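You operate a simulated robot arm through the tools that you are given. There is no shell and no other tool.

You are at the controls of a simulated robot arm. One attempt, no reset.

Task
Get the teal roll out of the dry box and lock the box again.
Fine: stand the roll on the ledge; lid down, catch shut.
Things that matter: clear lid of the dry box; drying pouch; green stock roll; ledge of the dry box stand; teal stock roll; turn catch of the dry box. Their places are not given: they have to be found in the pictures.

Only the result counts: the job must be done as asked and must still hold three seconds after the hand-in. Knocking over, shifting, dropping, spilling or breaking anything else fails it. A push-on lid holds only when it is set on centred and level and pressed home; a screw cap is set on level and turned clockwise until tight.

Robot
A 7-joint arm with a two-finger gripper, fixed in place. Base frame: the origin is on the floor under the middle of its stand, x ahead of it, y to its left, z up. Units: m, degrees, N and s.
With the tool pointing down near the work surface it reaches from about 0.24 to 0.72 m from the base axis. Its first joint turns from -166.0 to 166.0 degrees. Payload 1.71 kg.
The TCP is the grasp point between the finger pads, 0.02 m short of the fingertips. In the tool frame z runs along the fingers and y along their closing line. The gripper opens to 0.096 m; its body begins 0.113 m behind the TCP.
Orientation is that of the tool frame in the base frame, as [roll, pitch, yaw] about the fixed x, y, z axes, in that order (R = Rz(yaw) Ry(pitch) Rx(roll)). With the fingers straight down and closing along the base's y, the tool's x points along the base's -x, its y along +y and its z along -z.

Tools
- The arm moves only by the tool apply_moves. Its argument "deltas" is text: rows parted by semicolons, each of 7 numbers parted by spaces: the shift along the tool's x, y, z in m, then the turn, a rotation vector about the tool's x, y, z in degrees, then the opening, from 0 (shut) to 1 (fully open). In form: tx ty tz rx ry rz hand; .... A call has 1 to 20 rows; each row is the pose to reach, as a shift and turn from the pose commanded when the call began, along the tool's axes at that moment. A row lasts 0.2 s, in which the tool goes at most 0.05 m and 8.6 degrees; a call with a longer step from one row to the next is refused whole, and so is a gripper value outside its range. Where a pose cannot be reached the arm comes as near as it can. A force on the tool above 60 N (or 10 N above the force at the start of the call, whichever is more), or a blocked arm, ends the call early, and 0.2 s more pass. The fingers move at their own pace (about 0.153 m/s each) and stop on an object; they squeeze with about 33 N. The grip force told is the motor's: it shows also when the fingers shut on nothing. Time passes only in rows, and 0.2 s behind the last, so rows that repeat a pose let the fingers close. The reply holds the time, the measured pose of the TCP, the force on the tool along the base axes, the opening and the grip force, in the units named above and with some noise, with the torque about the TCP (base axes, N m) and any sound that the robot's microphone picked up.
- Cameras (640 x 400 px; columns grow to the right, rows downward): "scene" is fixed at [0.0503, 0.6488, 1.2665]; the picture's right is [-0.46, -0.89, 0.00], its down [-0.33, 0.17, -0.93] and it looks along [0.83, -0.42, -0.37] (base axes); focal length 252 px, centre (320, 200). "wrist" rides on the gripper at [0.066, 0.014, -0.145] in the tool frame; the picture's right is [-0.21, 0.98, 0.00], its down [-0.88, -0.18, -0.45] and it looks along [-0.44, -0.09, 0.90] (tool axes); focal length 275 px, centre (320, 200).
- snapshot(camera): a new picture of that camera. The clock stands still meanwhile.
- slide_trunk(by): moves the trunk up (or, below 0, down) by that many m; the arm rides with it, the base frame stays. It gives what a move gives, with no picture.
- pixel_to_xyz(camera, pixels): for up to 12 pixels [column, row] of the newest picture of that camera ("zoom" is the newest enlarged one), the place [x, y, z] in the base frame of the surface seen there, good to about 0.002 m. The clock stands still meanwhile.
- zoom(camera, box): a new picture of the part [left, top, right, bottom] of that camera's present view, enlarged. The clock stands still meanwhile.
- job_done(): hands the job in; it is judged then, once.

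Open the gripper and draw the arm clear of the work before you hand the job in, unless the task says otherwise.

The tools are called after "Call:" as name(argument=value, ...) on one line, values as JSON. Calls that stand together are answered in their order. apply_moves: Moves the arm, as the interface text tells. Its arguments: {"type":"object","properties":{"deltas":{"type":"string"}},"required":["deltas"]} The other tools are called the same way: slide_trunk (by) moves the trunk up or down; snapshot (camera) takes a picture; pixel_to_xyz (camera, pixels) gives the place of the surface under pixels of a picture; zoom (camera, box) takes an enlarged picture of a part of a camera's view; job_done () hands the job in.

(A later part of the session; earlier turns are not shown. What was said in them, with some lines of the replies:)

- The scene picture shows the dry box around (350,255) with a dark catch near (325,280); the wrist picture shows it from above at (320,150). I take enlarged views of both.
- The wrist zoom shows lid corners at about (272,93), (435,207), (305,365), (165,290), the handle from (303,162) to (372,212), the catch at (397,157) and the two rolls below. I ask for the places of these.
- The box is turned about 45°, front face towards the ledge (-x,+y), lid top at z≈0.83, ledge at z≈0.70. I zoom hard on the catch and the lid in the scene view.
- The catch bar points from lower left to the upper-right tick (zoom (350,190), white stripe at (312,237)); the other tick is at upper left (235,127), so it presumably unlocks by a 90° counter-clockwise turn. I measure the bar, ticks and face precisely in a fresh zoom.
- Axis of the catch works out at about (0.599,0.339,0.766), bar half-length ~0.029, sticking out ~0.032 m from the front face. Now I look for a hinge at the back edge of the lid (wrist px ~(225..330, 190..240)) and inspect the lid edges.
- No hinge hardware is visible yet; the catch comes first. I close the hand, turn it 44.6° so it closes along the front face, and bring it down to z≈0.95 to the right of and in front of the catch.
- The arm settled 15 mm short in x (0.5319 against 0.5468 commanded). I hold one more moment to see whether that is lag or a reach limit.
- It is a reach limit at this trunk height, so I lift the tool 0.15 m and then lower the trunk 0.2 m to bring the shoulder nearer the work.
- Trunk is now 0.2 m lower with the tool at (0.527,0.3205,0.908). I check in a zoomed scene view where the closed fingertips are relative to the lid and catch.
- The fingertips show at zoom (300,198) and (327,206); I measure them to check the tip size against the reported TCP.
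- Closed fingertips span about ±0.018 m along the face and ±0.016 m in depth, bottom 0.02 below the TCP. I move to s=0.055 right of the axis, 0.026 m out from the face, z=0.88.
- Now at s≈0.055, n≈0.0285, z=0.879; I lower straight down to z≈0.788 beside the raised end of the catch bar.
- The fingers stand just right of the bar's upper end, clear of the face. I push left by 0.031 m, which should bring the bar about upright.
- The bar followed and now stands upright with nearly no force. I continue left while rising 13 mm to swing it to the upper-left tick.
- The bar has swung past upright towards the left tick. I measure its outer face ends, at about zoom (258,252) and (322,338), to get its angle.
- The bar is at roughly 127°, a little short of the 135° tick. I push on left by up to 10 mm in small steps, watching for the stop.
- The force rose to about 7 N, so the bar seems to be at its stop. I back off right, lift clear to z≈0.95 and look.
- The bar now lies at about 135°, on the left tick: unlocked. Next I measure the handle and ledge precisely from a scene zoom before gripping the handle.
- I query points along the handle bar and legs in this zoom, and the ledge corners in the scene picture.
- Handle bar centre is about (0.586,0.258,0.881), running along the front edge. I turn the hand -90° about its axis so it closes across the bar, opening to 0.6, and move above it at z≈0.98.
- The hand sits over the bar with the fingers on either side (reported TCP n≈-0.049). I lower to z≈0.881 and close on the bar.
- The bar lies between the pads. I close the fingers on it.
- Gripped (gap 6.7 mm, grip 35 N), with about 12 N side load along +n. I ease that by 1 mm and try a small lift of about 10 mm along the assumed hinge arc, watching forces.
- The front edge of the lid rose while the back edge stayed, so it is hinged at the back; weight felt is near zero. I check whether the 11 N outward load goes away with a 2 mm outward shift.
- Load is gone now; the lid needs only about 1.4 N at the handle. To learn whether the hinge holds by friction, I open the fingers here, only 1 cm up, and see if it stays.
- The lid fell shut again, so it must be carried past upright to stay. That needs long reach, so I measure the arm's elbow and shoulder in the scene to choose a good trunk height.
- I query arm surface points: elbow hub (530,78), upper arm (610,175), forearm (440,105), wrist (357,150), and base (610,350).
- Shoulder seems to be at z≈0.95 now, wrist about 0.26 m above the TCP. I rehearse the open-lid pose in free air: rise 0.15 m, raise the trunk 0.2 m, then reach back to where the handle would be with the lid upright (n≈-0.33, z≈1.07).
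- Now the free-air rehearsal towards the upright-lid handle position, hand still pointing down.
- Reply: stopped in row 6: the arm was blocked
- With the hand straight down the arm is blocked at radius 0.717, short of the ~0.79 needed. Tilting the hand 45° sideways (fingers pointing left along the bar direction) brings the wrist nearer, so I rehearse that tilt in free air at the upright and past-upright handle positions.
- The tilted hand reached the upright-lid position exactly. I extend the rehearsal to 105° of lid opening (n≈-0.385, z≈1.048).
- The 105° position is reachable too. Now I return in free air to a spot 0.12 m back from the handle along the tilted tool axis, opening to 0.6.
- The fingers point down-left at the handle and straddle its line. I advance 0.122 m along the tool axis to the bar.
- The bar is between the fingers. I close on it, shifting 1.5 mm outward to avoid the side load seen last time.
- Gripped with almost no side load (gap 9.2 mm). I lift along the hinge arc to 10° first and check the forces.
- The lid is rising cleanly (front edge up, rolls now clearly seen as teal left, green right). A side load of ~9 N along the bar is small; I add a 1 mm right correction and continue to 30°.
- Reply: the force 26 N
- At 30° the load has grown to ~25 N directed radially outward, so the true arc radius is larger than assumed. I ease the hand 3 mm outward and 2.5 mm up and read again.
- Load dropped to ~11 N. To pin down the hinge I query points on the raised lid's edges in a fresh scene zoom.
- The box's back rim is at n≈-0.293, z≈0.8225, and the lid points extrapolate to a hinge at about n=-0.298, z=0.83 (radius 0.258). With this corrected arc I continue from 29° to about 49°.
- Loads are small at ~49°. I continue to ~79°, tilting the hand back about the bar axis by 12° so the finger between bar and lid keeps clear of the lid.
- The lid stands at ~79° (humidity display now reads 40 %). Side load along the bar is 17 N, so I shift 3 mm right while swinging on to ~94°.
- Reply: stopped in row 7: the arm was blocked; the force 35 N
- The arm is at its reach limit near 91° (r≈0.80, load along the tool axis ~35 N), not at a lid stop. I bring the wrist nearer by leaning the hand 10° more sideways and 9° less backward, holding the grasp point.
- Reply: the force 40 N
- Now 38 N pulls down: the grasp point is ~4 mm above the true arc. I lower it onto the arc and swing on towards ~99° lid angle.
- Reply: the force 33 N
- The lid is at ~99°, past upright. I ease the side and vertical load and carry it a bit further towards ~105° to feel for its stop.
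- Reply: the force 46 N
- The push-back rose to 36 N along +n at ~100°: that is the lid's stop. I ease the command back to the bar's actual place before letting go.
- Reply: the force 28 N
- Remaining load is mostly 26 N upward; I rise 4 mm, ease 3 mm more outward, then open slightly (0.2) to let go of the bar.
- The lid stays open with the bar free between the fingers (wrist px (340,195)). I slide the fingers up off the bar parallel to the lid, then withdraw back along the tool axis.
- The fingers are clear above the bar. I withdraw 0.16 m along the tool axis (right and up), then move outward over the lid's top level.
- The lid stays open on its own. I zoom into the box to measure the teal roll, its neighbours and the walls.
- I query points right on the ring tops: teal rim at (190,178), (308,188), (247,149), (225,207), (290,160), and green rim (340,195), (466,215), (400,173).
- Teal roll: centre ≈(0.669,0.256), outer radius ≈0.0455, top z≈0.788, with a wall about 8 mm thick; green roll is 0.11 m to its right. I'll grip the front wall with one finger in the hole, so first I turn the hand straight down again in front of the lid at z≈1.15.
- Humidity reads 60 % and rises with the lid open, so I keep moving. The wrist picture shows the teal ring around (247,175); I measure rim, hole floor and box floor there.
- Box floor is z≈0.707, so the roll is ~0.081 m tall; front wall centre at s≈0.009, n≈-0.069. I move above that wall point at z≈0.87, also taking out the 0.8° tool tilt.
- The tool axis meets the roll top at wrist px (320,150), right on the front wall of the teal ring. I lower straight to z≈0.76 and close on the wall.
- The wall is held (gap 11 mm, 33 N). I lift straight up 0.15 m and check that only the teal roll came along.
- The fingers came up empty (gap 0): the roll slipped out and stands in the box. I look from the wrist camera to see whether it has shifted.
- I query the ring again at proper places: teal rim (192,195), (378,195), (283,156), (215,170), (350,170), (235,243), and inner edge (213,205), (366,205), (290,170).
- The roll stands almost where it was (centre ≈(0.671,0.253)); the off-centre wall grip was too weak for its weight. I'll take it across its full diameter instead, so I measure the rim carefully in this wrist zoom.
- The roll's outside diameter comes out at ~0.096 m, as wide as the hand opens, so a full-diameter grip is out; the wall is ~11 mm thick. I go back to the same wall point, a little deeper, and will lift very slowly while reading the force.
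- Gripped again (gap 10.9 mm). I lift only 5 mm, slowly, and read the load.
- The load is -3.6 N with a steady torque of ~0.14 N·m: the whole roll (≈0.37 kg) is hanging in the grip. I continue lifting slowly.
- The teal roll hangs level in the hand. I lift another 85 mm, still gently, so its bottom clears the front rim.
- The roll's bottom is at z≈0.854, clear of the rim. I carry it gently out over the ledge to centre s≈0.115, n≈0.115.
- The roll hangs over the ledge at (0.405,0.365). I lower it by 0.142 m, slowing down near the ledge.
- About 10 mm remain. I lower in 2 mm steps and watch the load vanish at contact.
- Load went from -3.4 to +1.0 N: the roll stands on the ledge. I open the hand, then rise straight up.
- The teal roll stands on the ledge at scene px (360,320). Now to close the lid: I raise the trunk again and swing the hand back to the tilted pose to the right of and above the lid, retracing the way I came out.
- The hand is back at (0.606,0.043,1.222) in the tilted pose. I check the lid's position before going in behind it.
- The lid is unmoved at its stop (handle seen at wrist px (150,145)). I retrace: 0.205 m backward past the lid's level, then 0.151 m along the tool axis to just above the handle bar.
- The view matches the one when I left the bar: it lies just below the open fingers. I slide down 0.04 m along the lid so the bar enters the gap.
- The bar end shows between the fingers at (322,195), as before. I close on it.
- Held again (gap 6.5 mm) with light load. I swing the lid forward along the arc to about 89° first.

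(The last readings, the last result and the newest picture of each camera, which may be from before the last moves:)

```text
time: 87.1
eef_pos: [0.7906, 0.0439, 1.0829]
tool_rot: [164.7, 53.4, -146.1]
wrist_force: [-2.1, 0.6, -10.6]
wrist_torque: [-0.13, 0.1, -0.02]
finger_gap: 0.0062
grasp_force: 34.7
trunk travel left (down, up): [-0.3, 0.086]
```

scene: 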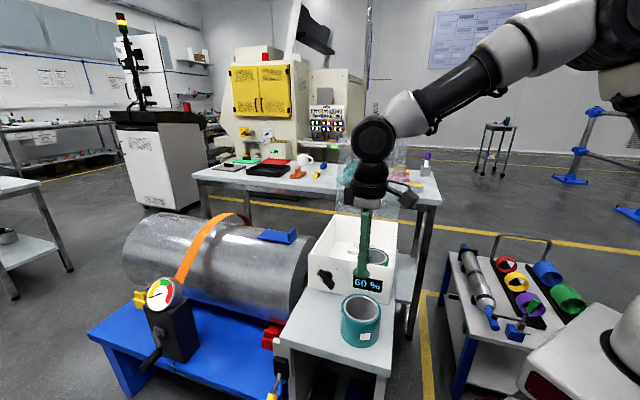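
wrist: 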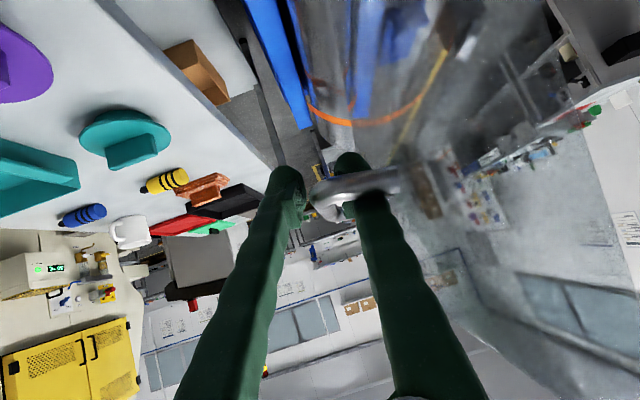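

Loads stay low. I continue the arc down to ~59° of lid angle, gradually bringing the hand's tilt back to what it was on the way up.

Call:
apply_moves(deltas="0.0005 0.0232 0.0008 0.8 1.08 -0.96 0; 0.0024 0.0456 0.0026 1.6 2.15 -1.93 0; 0.0058 0.0677 0.0055 2.4 3.23 -2.9 0; 0.0108 0.0893 0.0095 3.2 4.3 -3.85 0; 0.0173 0.1102 0.0145 4.0 5.4 -4.8 0; 0.0253 0.1304 0.0207 4.8 6.45 -5.8 0; 0.0253 0.1304 0.0207 4.8 6.45 -5.8 0")

Call:
zoom(camera="scene", box=[290, 120, 430, 290])

```text
time: 88.7
eef_pos: [0.6946, 0.1378, 1.0707]
tool_rot: [177.7, 48.0, -135.6]
wrist_force: [4.5, -0.4, -10.5]
wrist_torque: [0.14, -0.09, -0.12]
finger_gap: 0.0064
grasp_force: 35.1
trunk travel left (down, up): [-0.3, 0.086]
```

```text
2.35 times, centred on (360, 205) of scene
```

zoom: 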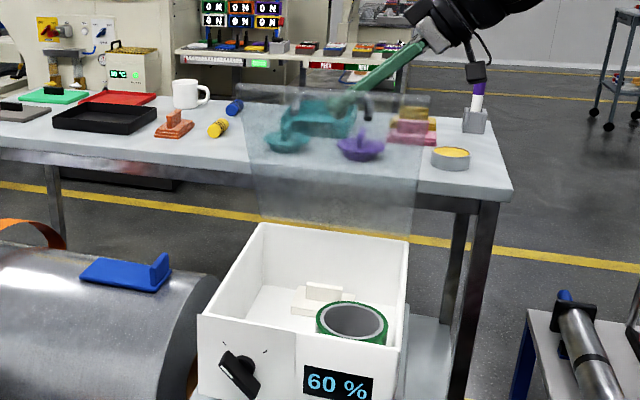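

Lid at ~59°, all smooth. I continue the arc down to ~29°.

Call:
apply_moves(deltas="0.0064 0.0198 0.0061 0 0 0 0; 0.0144 0.0395 0.0136 0 0 0 0; 0.0236 0.0581 0.0222 0 0 0 0; 0.034 0.0756 0.0318 0 0 0 0; 0.0455 0.0918 0.0424 0 0 0 0; 0.058 0.1065 0.0539 0 0 0 0; 0.058 0.1065 0.0539 0 0 0 0")

```text
time: 90.3
eef_pos: [0.6178, 0.2134, 0.9958]
tool_rot: [177.7, 48.1, -135.6]
wrist_force: [11.4, -0.5, -8.6]
wrist_torque: [-0.03, 0.11, -0.19]
finger_gap: 0.0069
grasp_force: 34.9
trunk travel left (down, up): [-0.3, 0.086]
```

At ~29° with light loads. I lower on to ~4°.

Call:
apply_moves(deltas="0.0142 0.014 0.013 0 0 0 0; 0.0283 0.0256 0.0259 0 0 0 0; 0.0433 0.0354 0.0396 0 0 0 0; 0.0588 0.0435 0.0537 0 0 0 0; 0.0749 0.0497 0.0683 0 0 0 0; 0.0749 0.0497 0.0683 0 0 0 0")

Call:
zoom(camera="scene", box=[300, 190, 420, 290])

```text
time: 91.7
eef_pos: [0.5803, 0.2495, 0.8935]
tool_rot: [177.7, 48.0, -135.7]
wrist_force: [10.4, -2.4, -5.4]
wrist_torque: [-0.27, 0.33, -0.14]
finger_gap: 0.0069
grasp_force: 34.8
trunk travel left (down, up): [-0.3, 0.086]
```

```text
4.00 times, centred on (360, 240) of scene
```

zoom: 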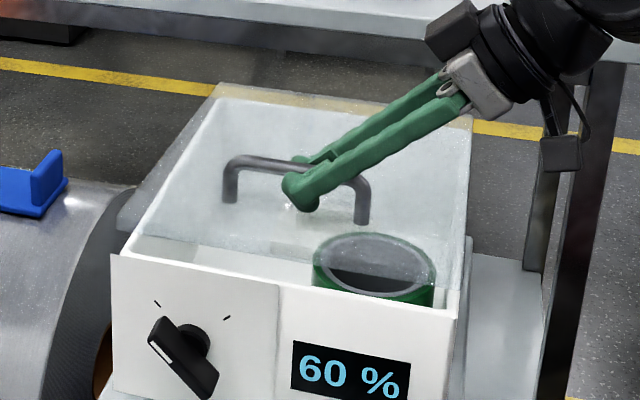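

A ~4° gap remains at the front. I lower the last 14 mm gently to seat the lid.

Call:
apply_moves(deltas="0.0036 0.0005 0.0033 0 0 0 0; 0.0072 0.001 0.0065 0 0 0 0; 0.0108 0.0016 0.0097 0 0 0 0; 0.0108 0.0016 0.0097 0 0 0 0")

Call:
zoom(camera="scene", box=[300, 190, 420, 290])

```text
time: 92.7
eef_pos: [0.5787, 0.2514, 0.8816]
tool_rot: [177.6, 48.0, -135.6]
wrist_force: [7.3, 1.3, -3.1]
wrist_torque: [0.08, -0.1, -0.15]
finger_gap: 0.0069
grasp_force: 34.6
trunk travel left (down, up): [-0.3, 0.086]
```

```text
4.00 times, centred on (360, 240) of scene
```

zoom: 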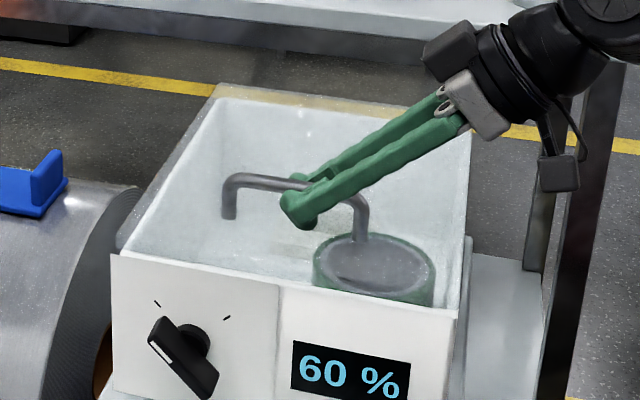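

Nearly seated; the load still hangs slightly (-3 N). I press another 3 mm down and read.

Call:
apply_moves(deltas="0.0012 0.0003 0.001 0 0 0 0; 0.0023 0.0006 0.0021 0 0 0 0; 0.0023 0.0006 0.0021 0 0 0 0")

```text
time: 93.5
eef_pos: [0.5784, 0.253, 0.879]
tool_rot: [177.7, 48.0, -135.5]
wrist_force: [7.2, 4.8, -2.3]
wrist_torque: [0.09, -0.13, -0.11]
finger_gap: 0.0067
grasp_force: 35.0
trunk travel left (down, up): [-0.3, 0.086]
```

Still no upward reaction at z=0.879, so I press 4 mm more to be sure the lid is on its rim.

Call:
apply_moves(deltas="0.0015 0 0.0013 0 0 0 0; 0.003 0 0.0027 0 0 0 0; 0.003 0 0.0027 0 0 0 0")

Call:
zoom(camera="scene", box=[310, 210, 410, 290])

```text
time: 94.3
eef_pos: [0.5766, 0.2529, 0.8776]
tool_rot: [177.9, 48.1, -135.4]
wrist_force: [5.6, 5.0, 5.9]
wrist_torque: [-0.08, 0.08, -0.13]
finger_gap: 0.007
grasp_force: 35.2
trunk travel left (down, up): [-0.3, 0.086]
```

```text
5.00 times, centred on (360, 250) of scene
```

zoom: 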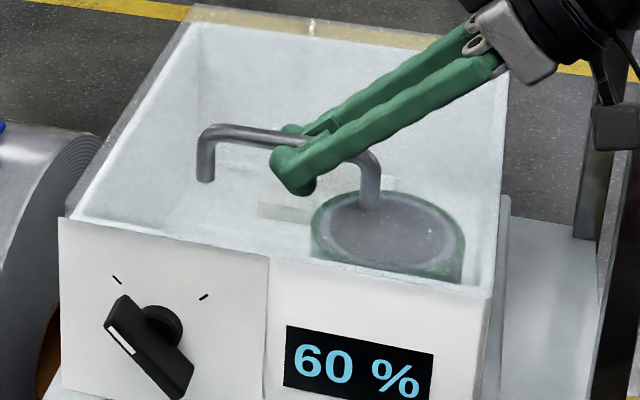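

An upward reaction of 6 N shows the lid is seated. I open the hand and withdraw along the tool axis, then check the lid.

Call:
apply_moves(deltas="0 0 0 0 0 0 0.3; 0 0 0 0 0 0 0.6; 0 0 0 0 0 0 0.6; 0 0 -0.03 0 0 0 0.6; 0 0 -0.07 0 0 0 0.6; 0 0 -0.11 0 0 0 0.6; 0 0 -0.15 0 0 0 0.6; 0 0 -0.15 0 0 0 0.6")

Call:
zoom(camera="scene", box=[300, 200, 420, 360])

```text
time: 96.1
eef_pos: [0.5027, 0.1695, 0.9762]
tool_rot: [177.7, 48.0, -135.7]
wrist_force: [0.0, 0.0, -0.5]
wrist_torque: [0.0, -0.01, -0.01]
finger_gap: 0.0577
grasp_force: 0.1
trunk travel left (down, up): [-0.3, 0.086]
```

```text
2.50 times, centred on (360, 280) of scene
```

zoom: 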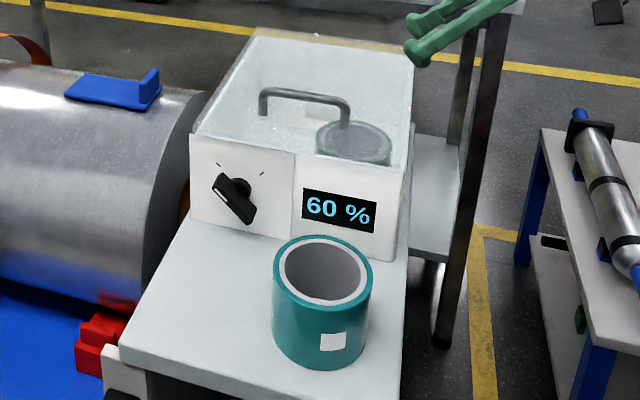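

The lid is down and the roll stands at zoom (322,300). Now the catch must be turned back clockwise from its left side, where the tank is close, so I measure the tank's edge and bracket.

Call:
snapshot(camera="scene")

Call:
pixel_to_xyz(camera="scene", pixels=[[280, 237], [295, 230], [305, 240], [300, 255], [307, 270], [295, 280], [285, 260], [265, 240], [307, 285], [290, 245], [310, 245], [303, 300]])

```text
taken
```

scene: 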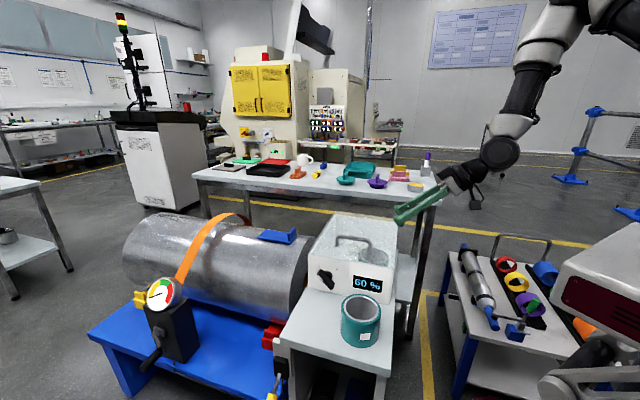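

```text
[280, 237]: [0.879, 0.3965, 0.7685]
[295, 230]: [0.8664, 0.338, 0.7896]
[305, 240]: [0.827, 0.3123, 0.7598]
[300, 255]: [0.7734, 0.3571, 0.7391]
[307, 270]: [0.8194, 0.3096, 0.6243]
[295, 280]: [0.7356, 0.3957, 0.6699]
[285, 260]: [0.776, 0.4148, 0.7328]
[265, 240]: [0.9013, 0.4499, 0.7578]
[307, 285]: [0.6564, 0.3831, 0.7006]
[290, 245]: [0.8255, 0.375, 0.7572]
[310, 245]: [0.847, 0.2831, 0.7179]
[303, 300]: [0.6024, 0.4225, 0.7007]
```

The tank lies well behind and left of the catch (s<-0.13, top z≤0.79), so there's room. I'll straddle the catch bar with open fingers and drag it right with the left finger; first I raise and right the hand.

Call:
apply_moves(deltas="-0.032 0.0139 -0.0062 0.35 8 -0.17 0.6; -0.0641 0.0278 -0.0124 0.7 16 -0.33 0.6; -0.0962 0.0417 -0.0186 1.05 24 -0.5 0.6; -0.1282 0.0556 -0.0248 1.4 32 -0.67 0.6; -0.1603 0.0695 -0.031 1.75 40 -0.83 0.6; -0.1923 0.0834 -0.0372 2.1 48 -1 0.6; -0.1923 0.0834 -0.0372 2.1 48 -1 0.6")

```text
time: 97.7
eef_pos: [0.5149, 0.2991, 1.1448]
tool_rot: [-179.2, 0.2, -133.9]
wrist_force: [-0.2, -0.5, 0.0]
wrist_torque: [0.01, -0.04, -0.03]
finger_gap: 0.0575
grasp_force: 0.2
trunk travel left (down, up): [-0.3, 0.086]
```

The hand points down at (0.515,0.299,1.145). I turn it 90.7° about its axis so it closes along the front face, opening to 0.7, and shift towards the catch.

Call:
apply_moves(deltas="-0.0034 0 0 0 0 8.25 0.7; -0.0068 0 0 0 0 16.5 0.7; -0.0102 0 0 0 0 24.74 0.7; -0.0136 -0.001 0 0 0 33 0.7; -0.017 -0.001 0 0 0 41.23 0.7; -0.0204 -0.001 0 0 0 49.5 0.7; -0.0238 -0.001 0 0 0 57.7 0.7; -0.0272 -0.002 0 0 0 66 0.7; -0.0306 -0.002 0 0 0 74.2 0.7; -0.034 -0.002 0 0 0 82.5 0.7; -0.0374 -0.002 0 0 0 90.7 0.7; -0.0374 -0.002 0 0 0 90.7 0.7")

Call:
slide_trunk(by=-0.2)

Call:
snapshot(camera="wrist")

```text
time: 100.3
eef_pos: [0.542, 0.3241, 1.1462]
tool_rot: [179.9, 0.6, 135.4]
wrist_force: [0.3, -0.4, -1.5]
wrist_torque: [0.0, 0.01, 0.0]
finger_gap: 0.0673
grasp_force: 0.1
trunk travel left (down, up): [-0.3, 0.086]
```

```text
time: 102.5
eef_pos: [0.5419, 0.3225, 0.9464]
tool_rot: [179.9, 0.7, 135.6]
wrist_force: [-0.2, -0.9, -0.1]
wrist_torque: [0.0, -0.03, 0.01]
finger_gap: 0.0672
grasp_force: 0.0
trunk travel left (down, up): [-0.1, 0.286]
```

```text
taken
```

wrist: 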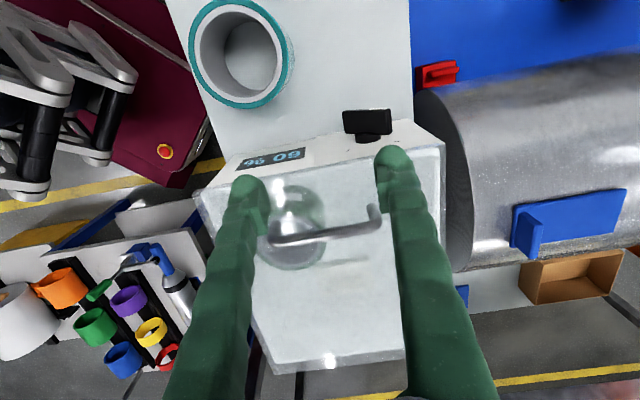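

I move over the catch: s≈0.002, n≈0.027, z≈0.88, with the fingers 67 mm apart.

Call:
apply_moves(deltas="-0.0005 0.0249 0.033 0 0 0 0.7; -0.001 0.0498 0.0664 0 0 0 0.7; -0.001 0.0498 0.0664 0 0 0 0.7")

Call:
zoom(camera="scene", box=[290, 220, 380, 300])

Call:
zoom(camera="wrist", box=[220, 60, 460, 220])

```text
time: 103.3
eef_pos: [0.5773, 0.3588, 0.8806]
tool_rot: [179.9, 0.7, 135.5]
wrist_force: [0.2, 0.2, 0.2]
wrist_torque: [-0.03, -0.01, -0.01]
finger_gap: 0.0674
grasp_force: 0.1
trunk travel left (down, up): [-0.1, 0.286]
```

```text
5.00 times, centred on (335, 260) of scene
```

zoom: 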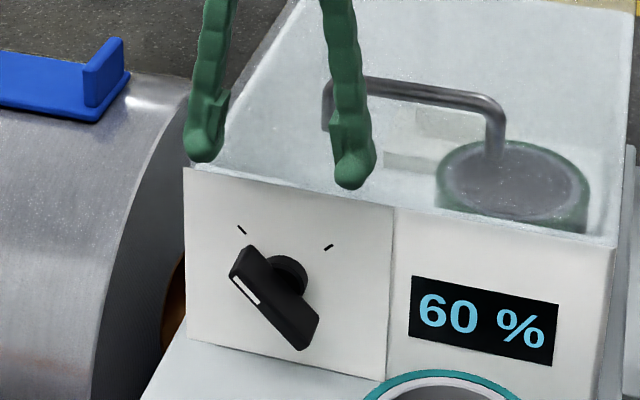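

```text
2.50 times, centred on (340, 140) of wrist
```

zoom: 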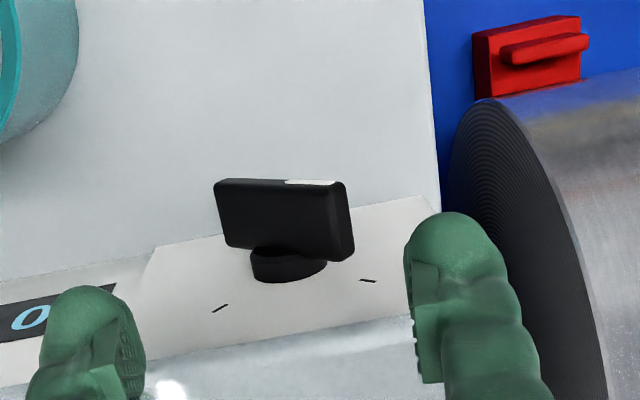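

The bar lies centrally between the two fingers. I lower straight down 0.091 m to z≈0.79.

Call:
apply_moves(deltas="-0.0005 0 0.03 0 0 0 0.7; -0.001 0 0.06 0 0 0 0.7; -0.001 0 0.091 0 0 0 0.7; -0.001 0 0.091 0 0 0 0.7")

Call:
zoom(camera="scene", box=[290, 220, 380, 300])

```text
time: 104.3
eef_pos: [0.5815, 0.3553, 0.7885]
tool_rot: [179.8, 0.7, 135.5]
wrist_force: [1.2, -0.9, 0.2]
wrist_torque: [-0.01, 0.03, 0.02]
finger_gap: 0.0676
grasp_force: 0.1
trunk travel left (down, up): [-0.1, 0.286]
```

```text
5.00 times, centred on (335, 260) of scene
```

zoom: 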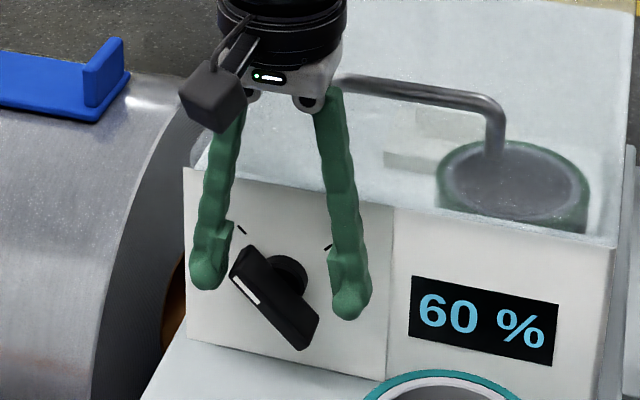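

The bar's upper end lies between the fingers. I pull right 27 mm so the left finger brings the bar about upright.

Call:
apply_moves(deltas="0.001 -0.008 0 0 0 0 0.7; 0.001 -0.015 0 0 0 0 0.7; 0.001 -0.021 0 0 0 0 0.7; 0.001 -0.027 0 0 0 0 0.7; 0.001 -0.027 0 0 0 0 0.7")

Call:
zoom(camera="scene", box=[290, 220, 380, 300])

```text
time: 105.5
eef_pos: [0.5606, 0.3357, 0.7888]
tool_rot: [179.9, 0.6, 135.5]
wrist_force: [1.9, 2.2, -0.3]
wrist_torque: [0.04, -0.05, -0.04]
finger_gap: 0.0685
grasp_force: 0.9
trunk travel left (down, up): [-0.1, 0.286]
```

```text
5.00 times, centred on (335, 260) of scene
```

zoom: 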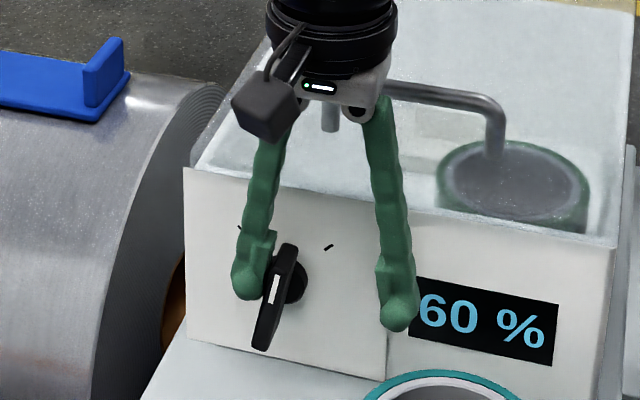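

The bar is just past upright. I continue right 17 mm while rising 14 mm to bring it onto the right tick.

Call:
apply_moves(deltas="0 -0.005 -0.005 0 0 0 0.7; 0 -0.009 -0.009 0 0 0 0.7; 0 -0.013 -0.013 0 0 0 0.7; 0 -0.0165 -0.014 0 0 0 0.7; 0 -0.0165 -0.014 0 0 0 0.7")

Call:
zoom(camera="scene", box=[290, 220, 380, 300])

```text
time: 106.7
eef_pos: [0.5482, 0.3254, 0.8024]
tool_rot: [179.9, 0.8, 135.4]
wrist_force: [0.2, 0.4, 1.3]
wrist_torque: [0.01, -0.02, 0.02]
finger_gap: 0.0678
grasp_force: 0.4
trunk travel left (down, up): [-0.1, 0.286]
```

```text
5.00 times, centred on (335, 260) of scene
```

zoom: 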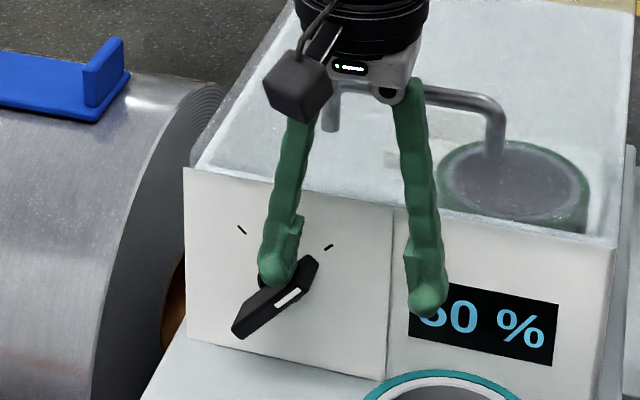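

The bar now leans to the right tick. I measure its outer-face ends, about zoom (237,332) and (312,274).

Call:
pixel_to_xyz(camera="zoom", pixels=[[238, 330], [240, 334], [312, 276], [310, 280], [290, 297], [316, 262]])

```text
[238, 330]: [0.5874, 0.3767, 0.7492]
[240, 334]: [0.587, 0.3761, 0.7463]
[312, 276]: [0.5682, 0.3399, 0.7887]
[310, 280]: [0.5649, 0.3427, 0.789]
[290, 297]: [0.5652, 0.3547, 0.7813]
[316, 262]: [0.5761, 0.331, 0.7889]
```

It is at about 45-47°, close to the original 42-45°. I push a few millimetres more to be firmly at the stop.

Call:
apply_moves(deltas="0 -0.003 0 0 0 0 0.7; 0 -0.006 0 0 0 0 0.7; 0 -0.008 0 0 0 0 0.7; 0 -0.008 0 0 0 0 0.7")

Call:
zoom(camera="scene", box=[290, 220, 380, 300])

```text
time: 107.7
eef_pos: [0.5443, 0.3206, 0.8039]
tool_rot: [179.9, 0.6, 135.5]
wrist_force: [4.9, 7.7, 5.8]
wrist_torque: [0.31, -0.22, 0.0]
finger_gap: 0.0744
grasp_force: 5.1
trunk travel left (down, up): [-0.1, 0.286]
```

```text
5.00 times, centred on (335, 260) of scene
```

zoom: 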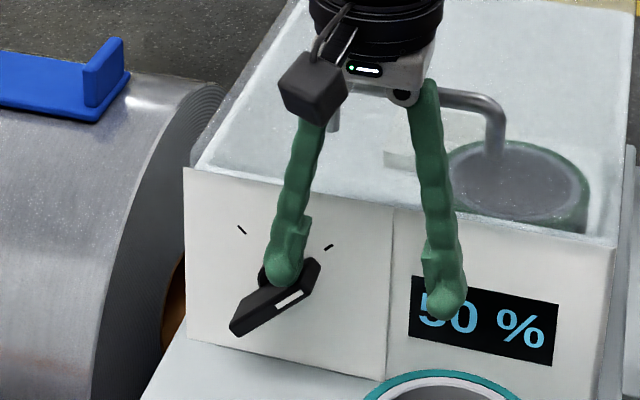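

Resistance of ~9 N: the bar is at its stop, and the display has begun to fall (50 %). I back off left, rise clear and check.

Call:
apply_moves(deltas="0 0.008 0 0 0 0 0.7; 0 0.014 0 0 0 0 0.7; 0.001 0.014 -0.03 0 0 0 0.7; 0.002 0.014 -0.07 0 0 0 0.7; 0.003 0.014 -0.11 0 0 0 0.7; 0.004 0.014 -0.15 0 0 0 0.7; 0.004 0.014 -0.15 0 0 0 0.7")

Call:
zoom(camera="scene", box=[300, 250, 360, 300])

Call:
pixel_to_xyz(camera="zoom", pixels=[[225, 288], [345, 215], [312, 237], [235, 128], [374, 155]])

Call:
snapshot(camera="scene")

```text
time: 109.3
eef_pos: [0.5493, 0.333, 0.9532]
tool_rot: [179.8, 0.7, 135.6]
wrist_force: [-0.4, -0.2, 1.0]
wrist_torque: [-0.01, 0.0, 0.01]
finger_gap: 0.0674
grasp_force: 0.0
trunk travel left (down, up): [-0.1, 0.286]
```

```text
8.00 times, centred on (330, 275) of scene
```

zoom: 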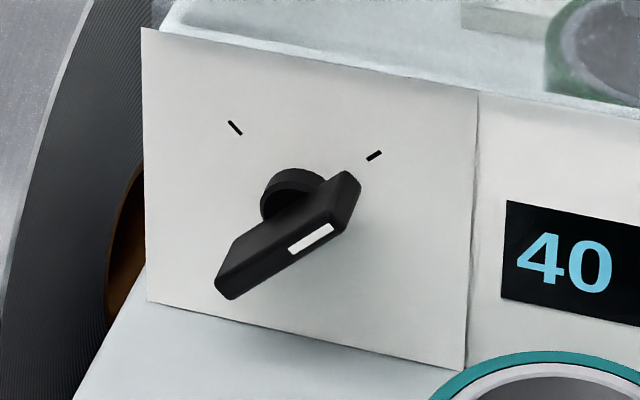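

```text
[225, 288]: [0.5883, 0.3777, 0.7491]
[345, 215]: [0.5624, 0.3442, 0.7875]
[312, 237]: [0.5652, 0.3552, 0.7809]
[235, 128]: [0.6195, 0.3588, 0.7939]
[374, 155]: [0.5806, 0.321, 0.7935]
```

```text
taken
```

scene: 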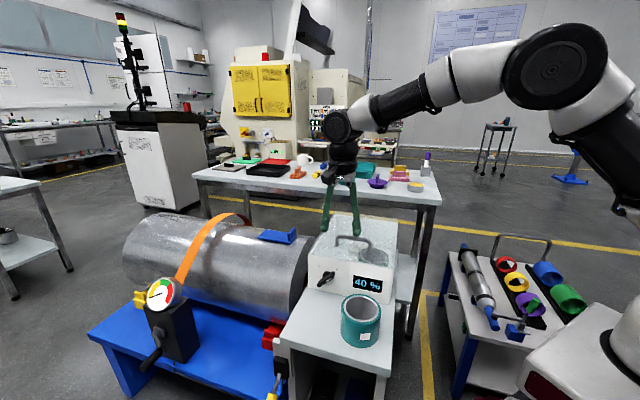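

The catch looks exactly as at the start, on the right tick, and the display reads 40 % and falling. I open fully and draw the arm up and back clear of the work.

Call:
apply_moves(deltas="0 0 -0.04 0 0 0 1; 0 0 -0.08 0 0 0 1; 0 -0.03 -0.12 0 0 0 1; 0 -0.06 -0.16 0 0 0 1; 0 -0.09 -0.2 0 0 0 1; 0 -0.12 -0.22 0 0 0 1; 0 -0.15 -0.23 0 0 0 1; 0 -0.15 -0.23 0 0 0 1")

Call:
zoom(camera="scene", box=[280, 200, 420, 380])

Call:
snapshot(camera="wrist")

```text
time: 111.1
eef_pos: [0.4396, 0.2279, 1.1832]
tool_rot: [179.9, 0.7, 135.5]
wrist_force: [-0.6, -0.2, 0.2]
wrist_torque: [0.04, -0.05, 0.0]
finger_gap: 0.0962
grasp_force: 0.1
trunk travel left (down, up): [-0.1, 0.286]
```

```text
2.22 times, centred on (350, 290) of scene
```

zoom: 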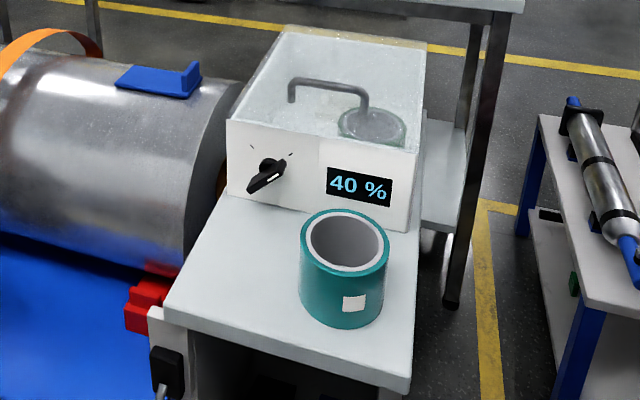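

```text
taken
```

wrist: 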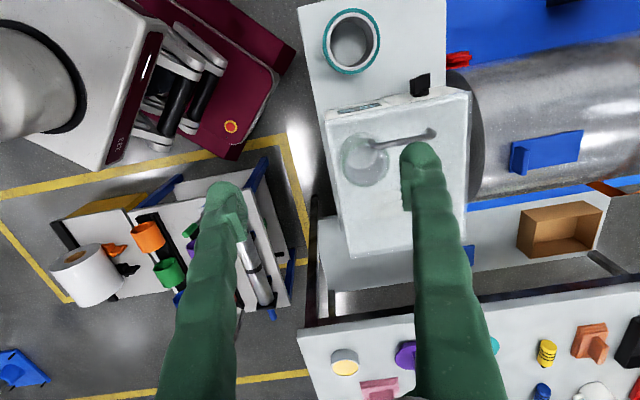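

The lid looks flush, the roll upright on the ledge. I verify the handle height against the start values (0.884) and let some time pass to see the display settle.

Call:
apply_moves(deltas="0 0 0 0 0 0 1; 0 0 0 0 0 0 1; 0 0 0 0 0 0 1; 0 0 0 0 0 0 1; 0 0 0 0 0 0 1; 0 0 0 0 0 0 1; 0 0 0 0 0 0 1; 0 0 0 0 0 0 1; 0 0 0 0 0 0 1; 0 0 0 0 0 0 1; 0 0 0 0 0 0 1; 0 0 0 0 0 0 1; 0 0 0 0 0 0 1; 0 0 0 0 0 0 1; 0 0 0 0 0 0 1; 0 0 0 0 0 0 1; 0 0 0 0 0 0 1; 0 0 0 0 0 0 1; 0 0 0 0 0 0 1; 0 0 0 0 0 0 1")

Call:
zoom(camera="scene", box=[320, 210, 400, 270])

Call:
pixel_to_xyz(camera="zoom", pixels=[[210, 177], [260, 184], [310, 191], [360, 200], [387, 270], [168, 235], [310, 60], [450, 150]])

Call:
snapshot(camera="scene")

```text
time: 115.3
eef_pos: [0.4405, 0.2276, 1.1838]
tool_rot: [179.9, 0.7, 135.5]
wrist_force: [1.4, -0.4, 0.7]
wrist_torque: [0.01, 0.03, -0.01]
finger_gap: 0.0958
grasp_force: 0.1
trunk travel left (down, up): [-0.1, 0.286]
```

```text
6.67 times, centred on (360, 240) of scene
```

zoom: 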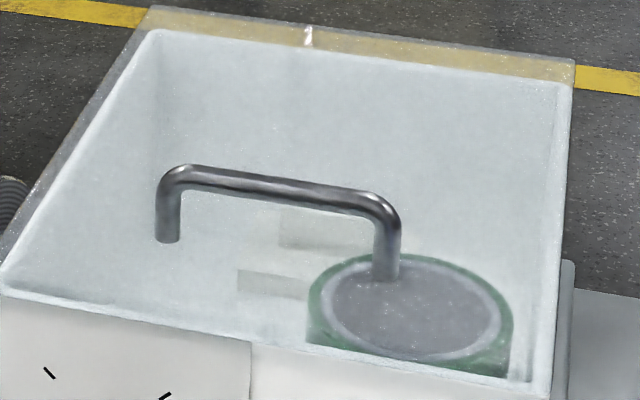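

```text
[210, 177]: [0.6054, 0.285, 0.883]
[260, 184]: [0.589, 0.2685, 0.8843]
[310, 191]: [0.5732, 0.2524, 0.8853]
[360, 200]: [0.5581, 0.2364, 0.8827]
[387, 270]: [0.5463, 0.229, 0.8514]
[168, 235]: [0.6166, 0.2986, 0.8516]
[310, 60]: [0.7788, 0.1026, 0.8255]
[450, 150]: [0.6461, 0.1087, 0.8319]
```

```text
taken
```

scene: 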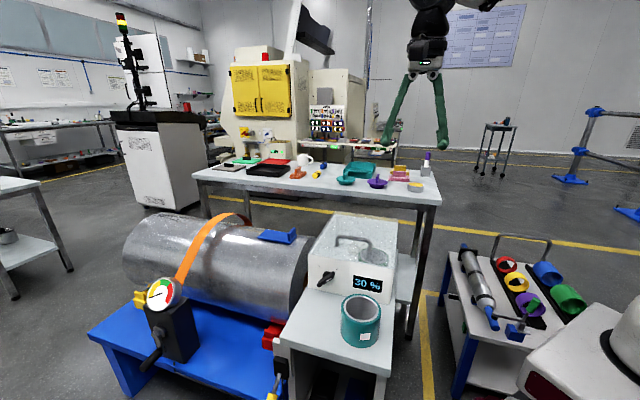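

The handle and lid heights match the start, the green roll and pouch look unmoved, and the display reads 30 % and falling. I wait a little longer with the arm clear.

Call:
apply_moves(deltas="0 0 0 0 0 0 1; 0 0 0 0 0 0 1; 0 0 0 0 0 0 1; 0 0 0 0 0 0 1; 0 0 0 0 0 0 1; 0 0 0 0 0 0 1; 0 0 0 0 0 0 1; 0 0 0 0 0 0 1; 0 0 0 0 0 0 1; 0 0 0 0 0 0 1; 0 0 0 0 0 0 1; 0 0 0 0 0 0 1; 0 0 0 0 0 0 1; 0 0 0 0 0 0 1; 0 0 0 0 0 0 1; 0 0 0 0 0 0 1; 0 0 0 0 0 0 1; 0 0 0 0 0 0 1; 0 0 0 0 0 0 1; 0 0 0 0 0 0 1")

Call:
apply_moves(deltas="0 0 0 0 0 0 1; 0 0 0 0 0 0 1; 0 0 0 0 0 0 1; 0 0 0 0 0 0 1; 0 0 0 0 0 0 1; 0 0 0 0 0 0 1; 0 0 0 0 0 0 1; 0 0 0 0 0 0 1; 0 0 0 0 0 0 1; 0 0 0 0 0 0 1; 0 0 0 0 0 0 1; 0 0 0 0 0 0 1; 0 0 0 0 0 0 1; 0 0 0 0 0 0 1; 0 0 0 0 0 0 1; 0 0 0 0 0 0 1; 0 0 0 0 0 0 1; 0 0 0 0 0 0 1; 0 0 0 0 0 0 1; 0 0 0 0 0 0 1")

Call:
zoom(camera="scene", box=[280, 200, 420, 380])

```text
time: 119.5
eef_pos: [0.4415, 0.2274, 1.1843]
tool_rot: [179.9, 0.7, 135.6]
wrist_force: [0.4, -0.6, 0.8]
wrist_torque: [0.0, -0.01, -0.03]
finger_gap: 0.0958
grasp_force: 0.1
trunk travel left (down, up): [-0.1, 0.286]
```

```text
time: 123.7
eef_pos: [0.4412, 0.2277, 1.1831]
tool_rot: [179.9, 0.8, 135.5]
wrist_force: [0.5, 0.6, -0.2]
wrist_torque: [0.05, -0.01, -0.01]
finger_gap: 0.096
grasp_force: 0.1
trunk travel left (down, up): [-0.1, 0.286]
```

```text
2.22 times, centred on (350, 290) of scene
```

zoom: 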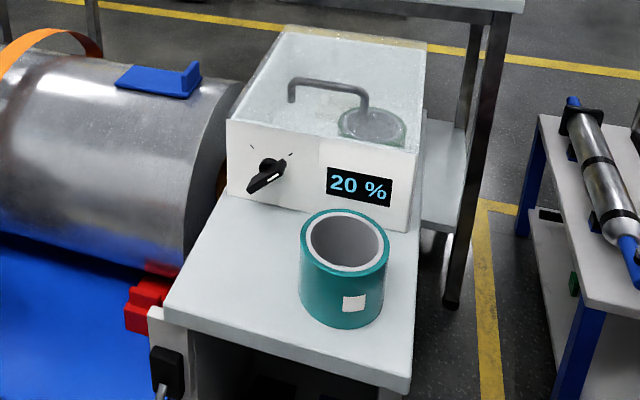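

The display is back at 20 %, the lid is down, the catch is on its shut tick, the teal roll stands on the ledge, and the arm is clear with the hand open. I hand the job in.

Call:
job_done()

```text
The job is handed in.
```

The teal roll is standing on the ledge, the lid is down and the catch is turned back to its shut mark. The job is handed in, but I haven't been told how it was judged.

- **Lid and catch:** the lid and handle measured at the same heights as at the start. The catch is against its stop, in the same position as before.
- **Humidity display:** it rose to 60 % while the box was open and was back at 20 % before I handed in.
- **First grip slipped:** my first lift of the teal roll failed and it stayed standing in the box, shifted by at most a few millimetres. The second, slower lift held.
- **Everything else:** in the last pictures the green roll and the drying pouch look unmoved.
- **Arm:** it is drawn clear of the work with the gripper open.
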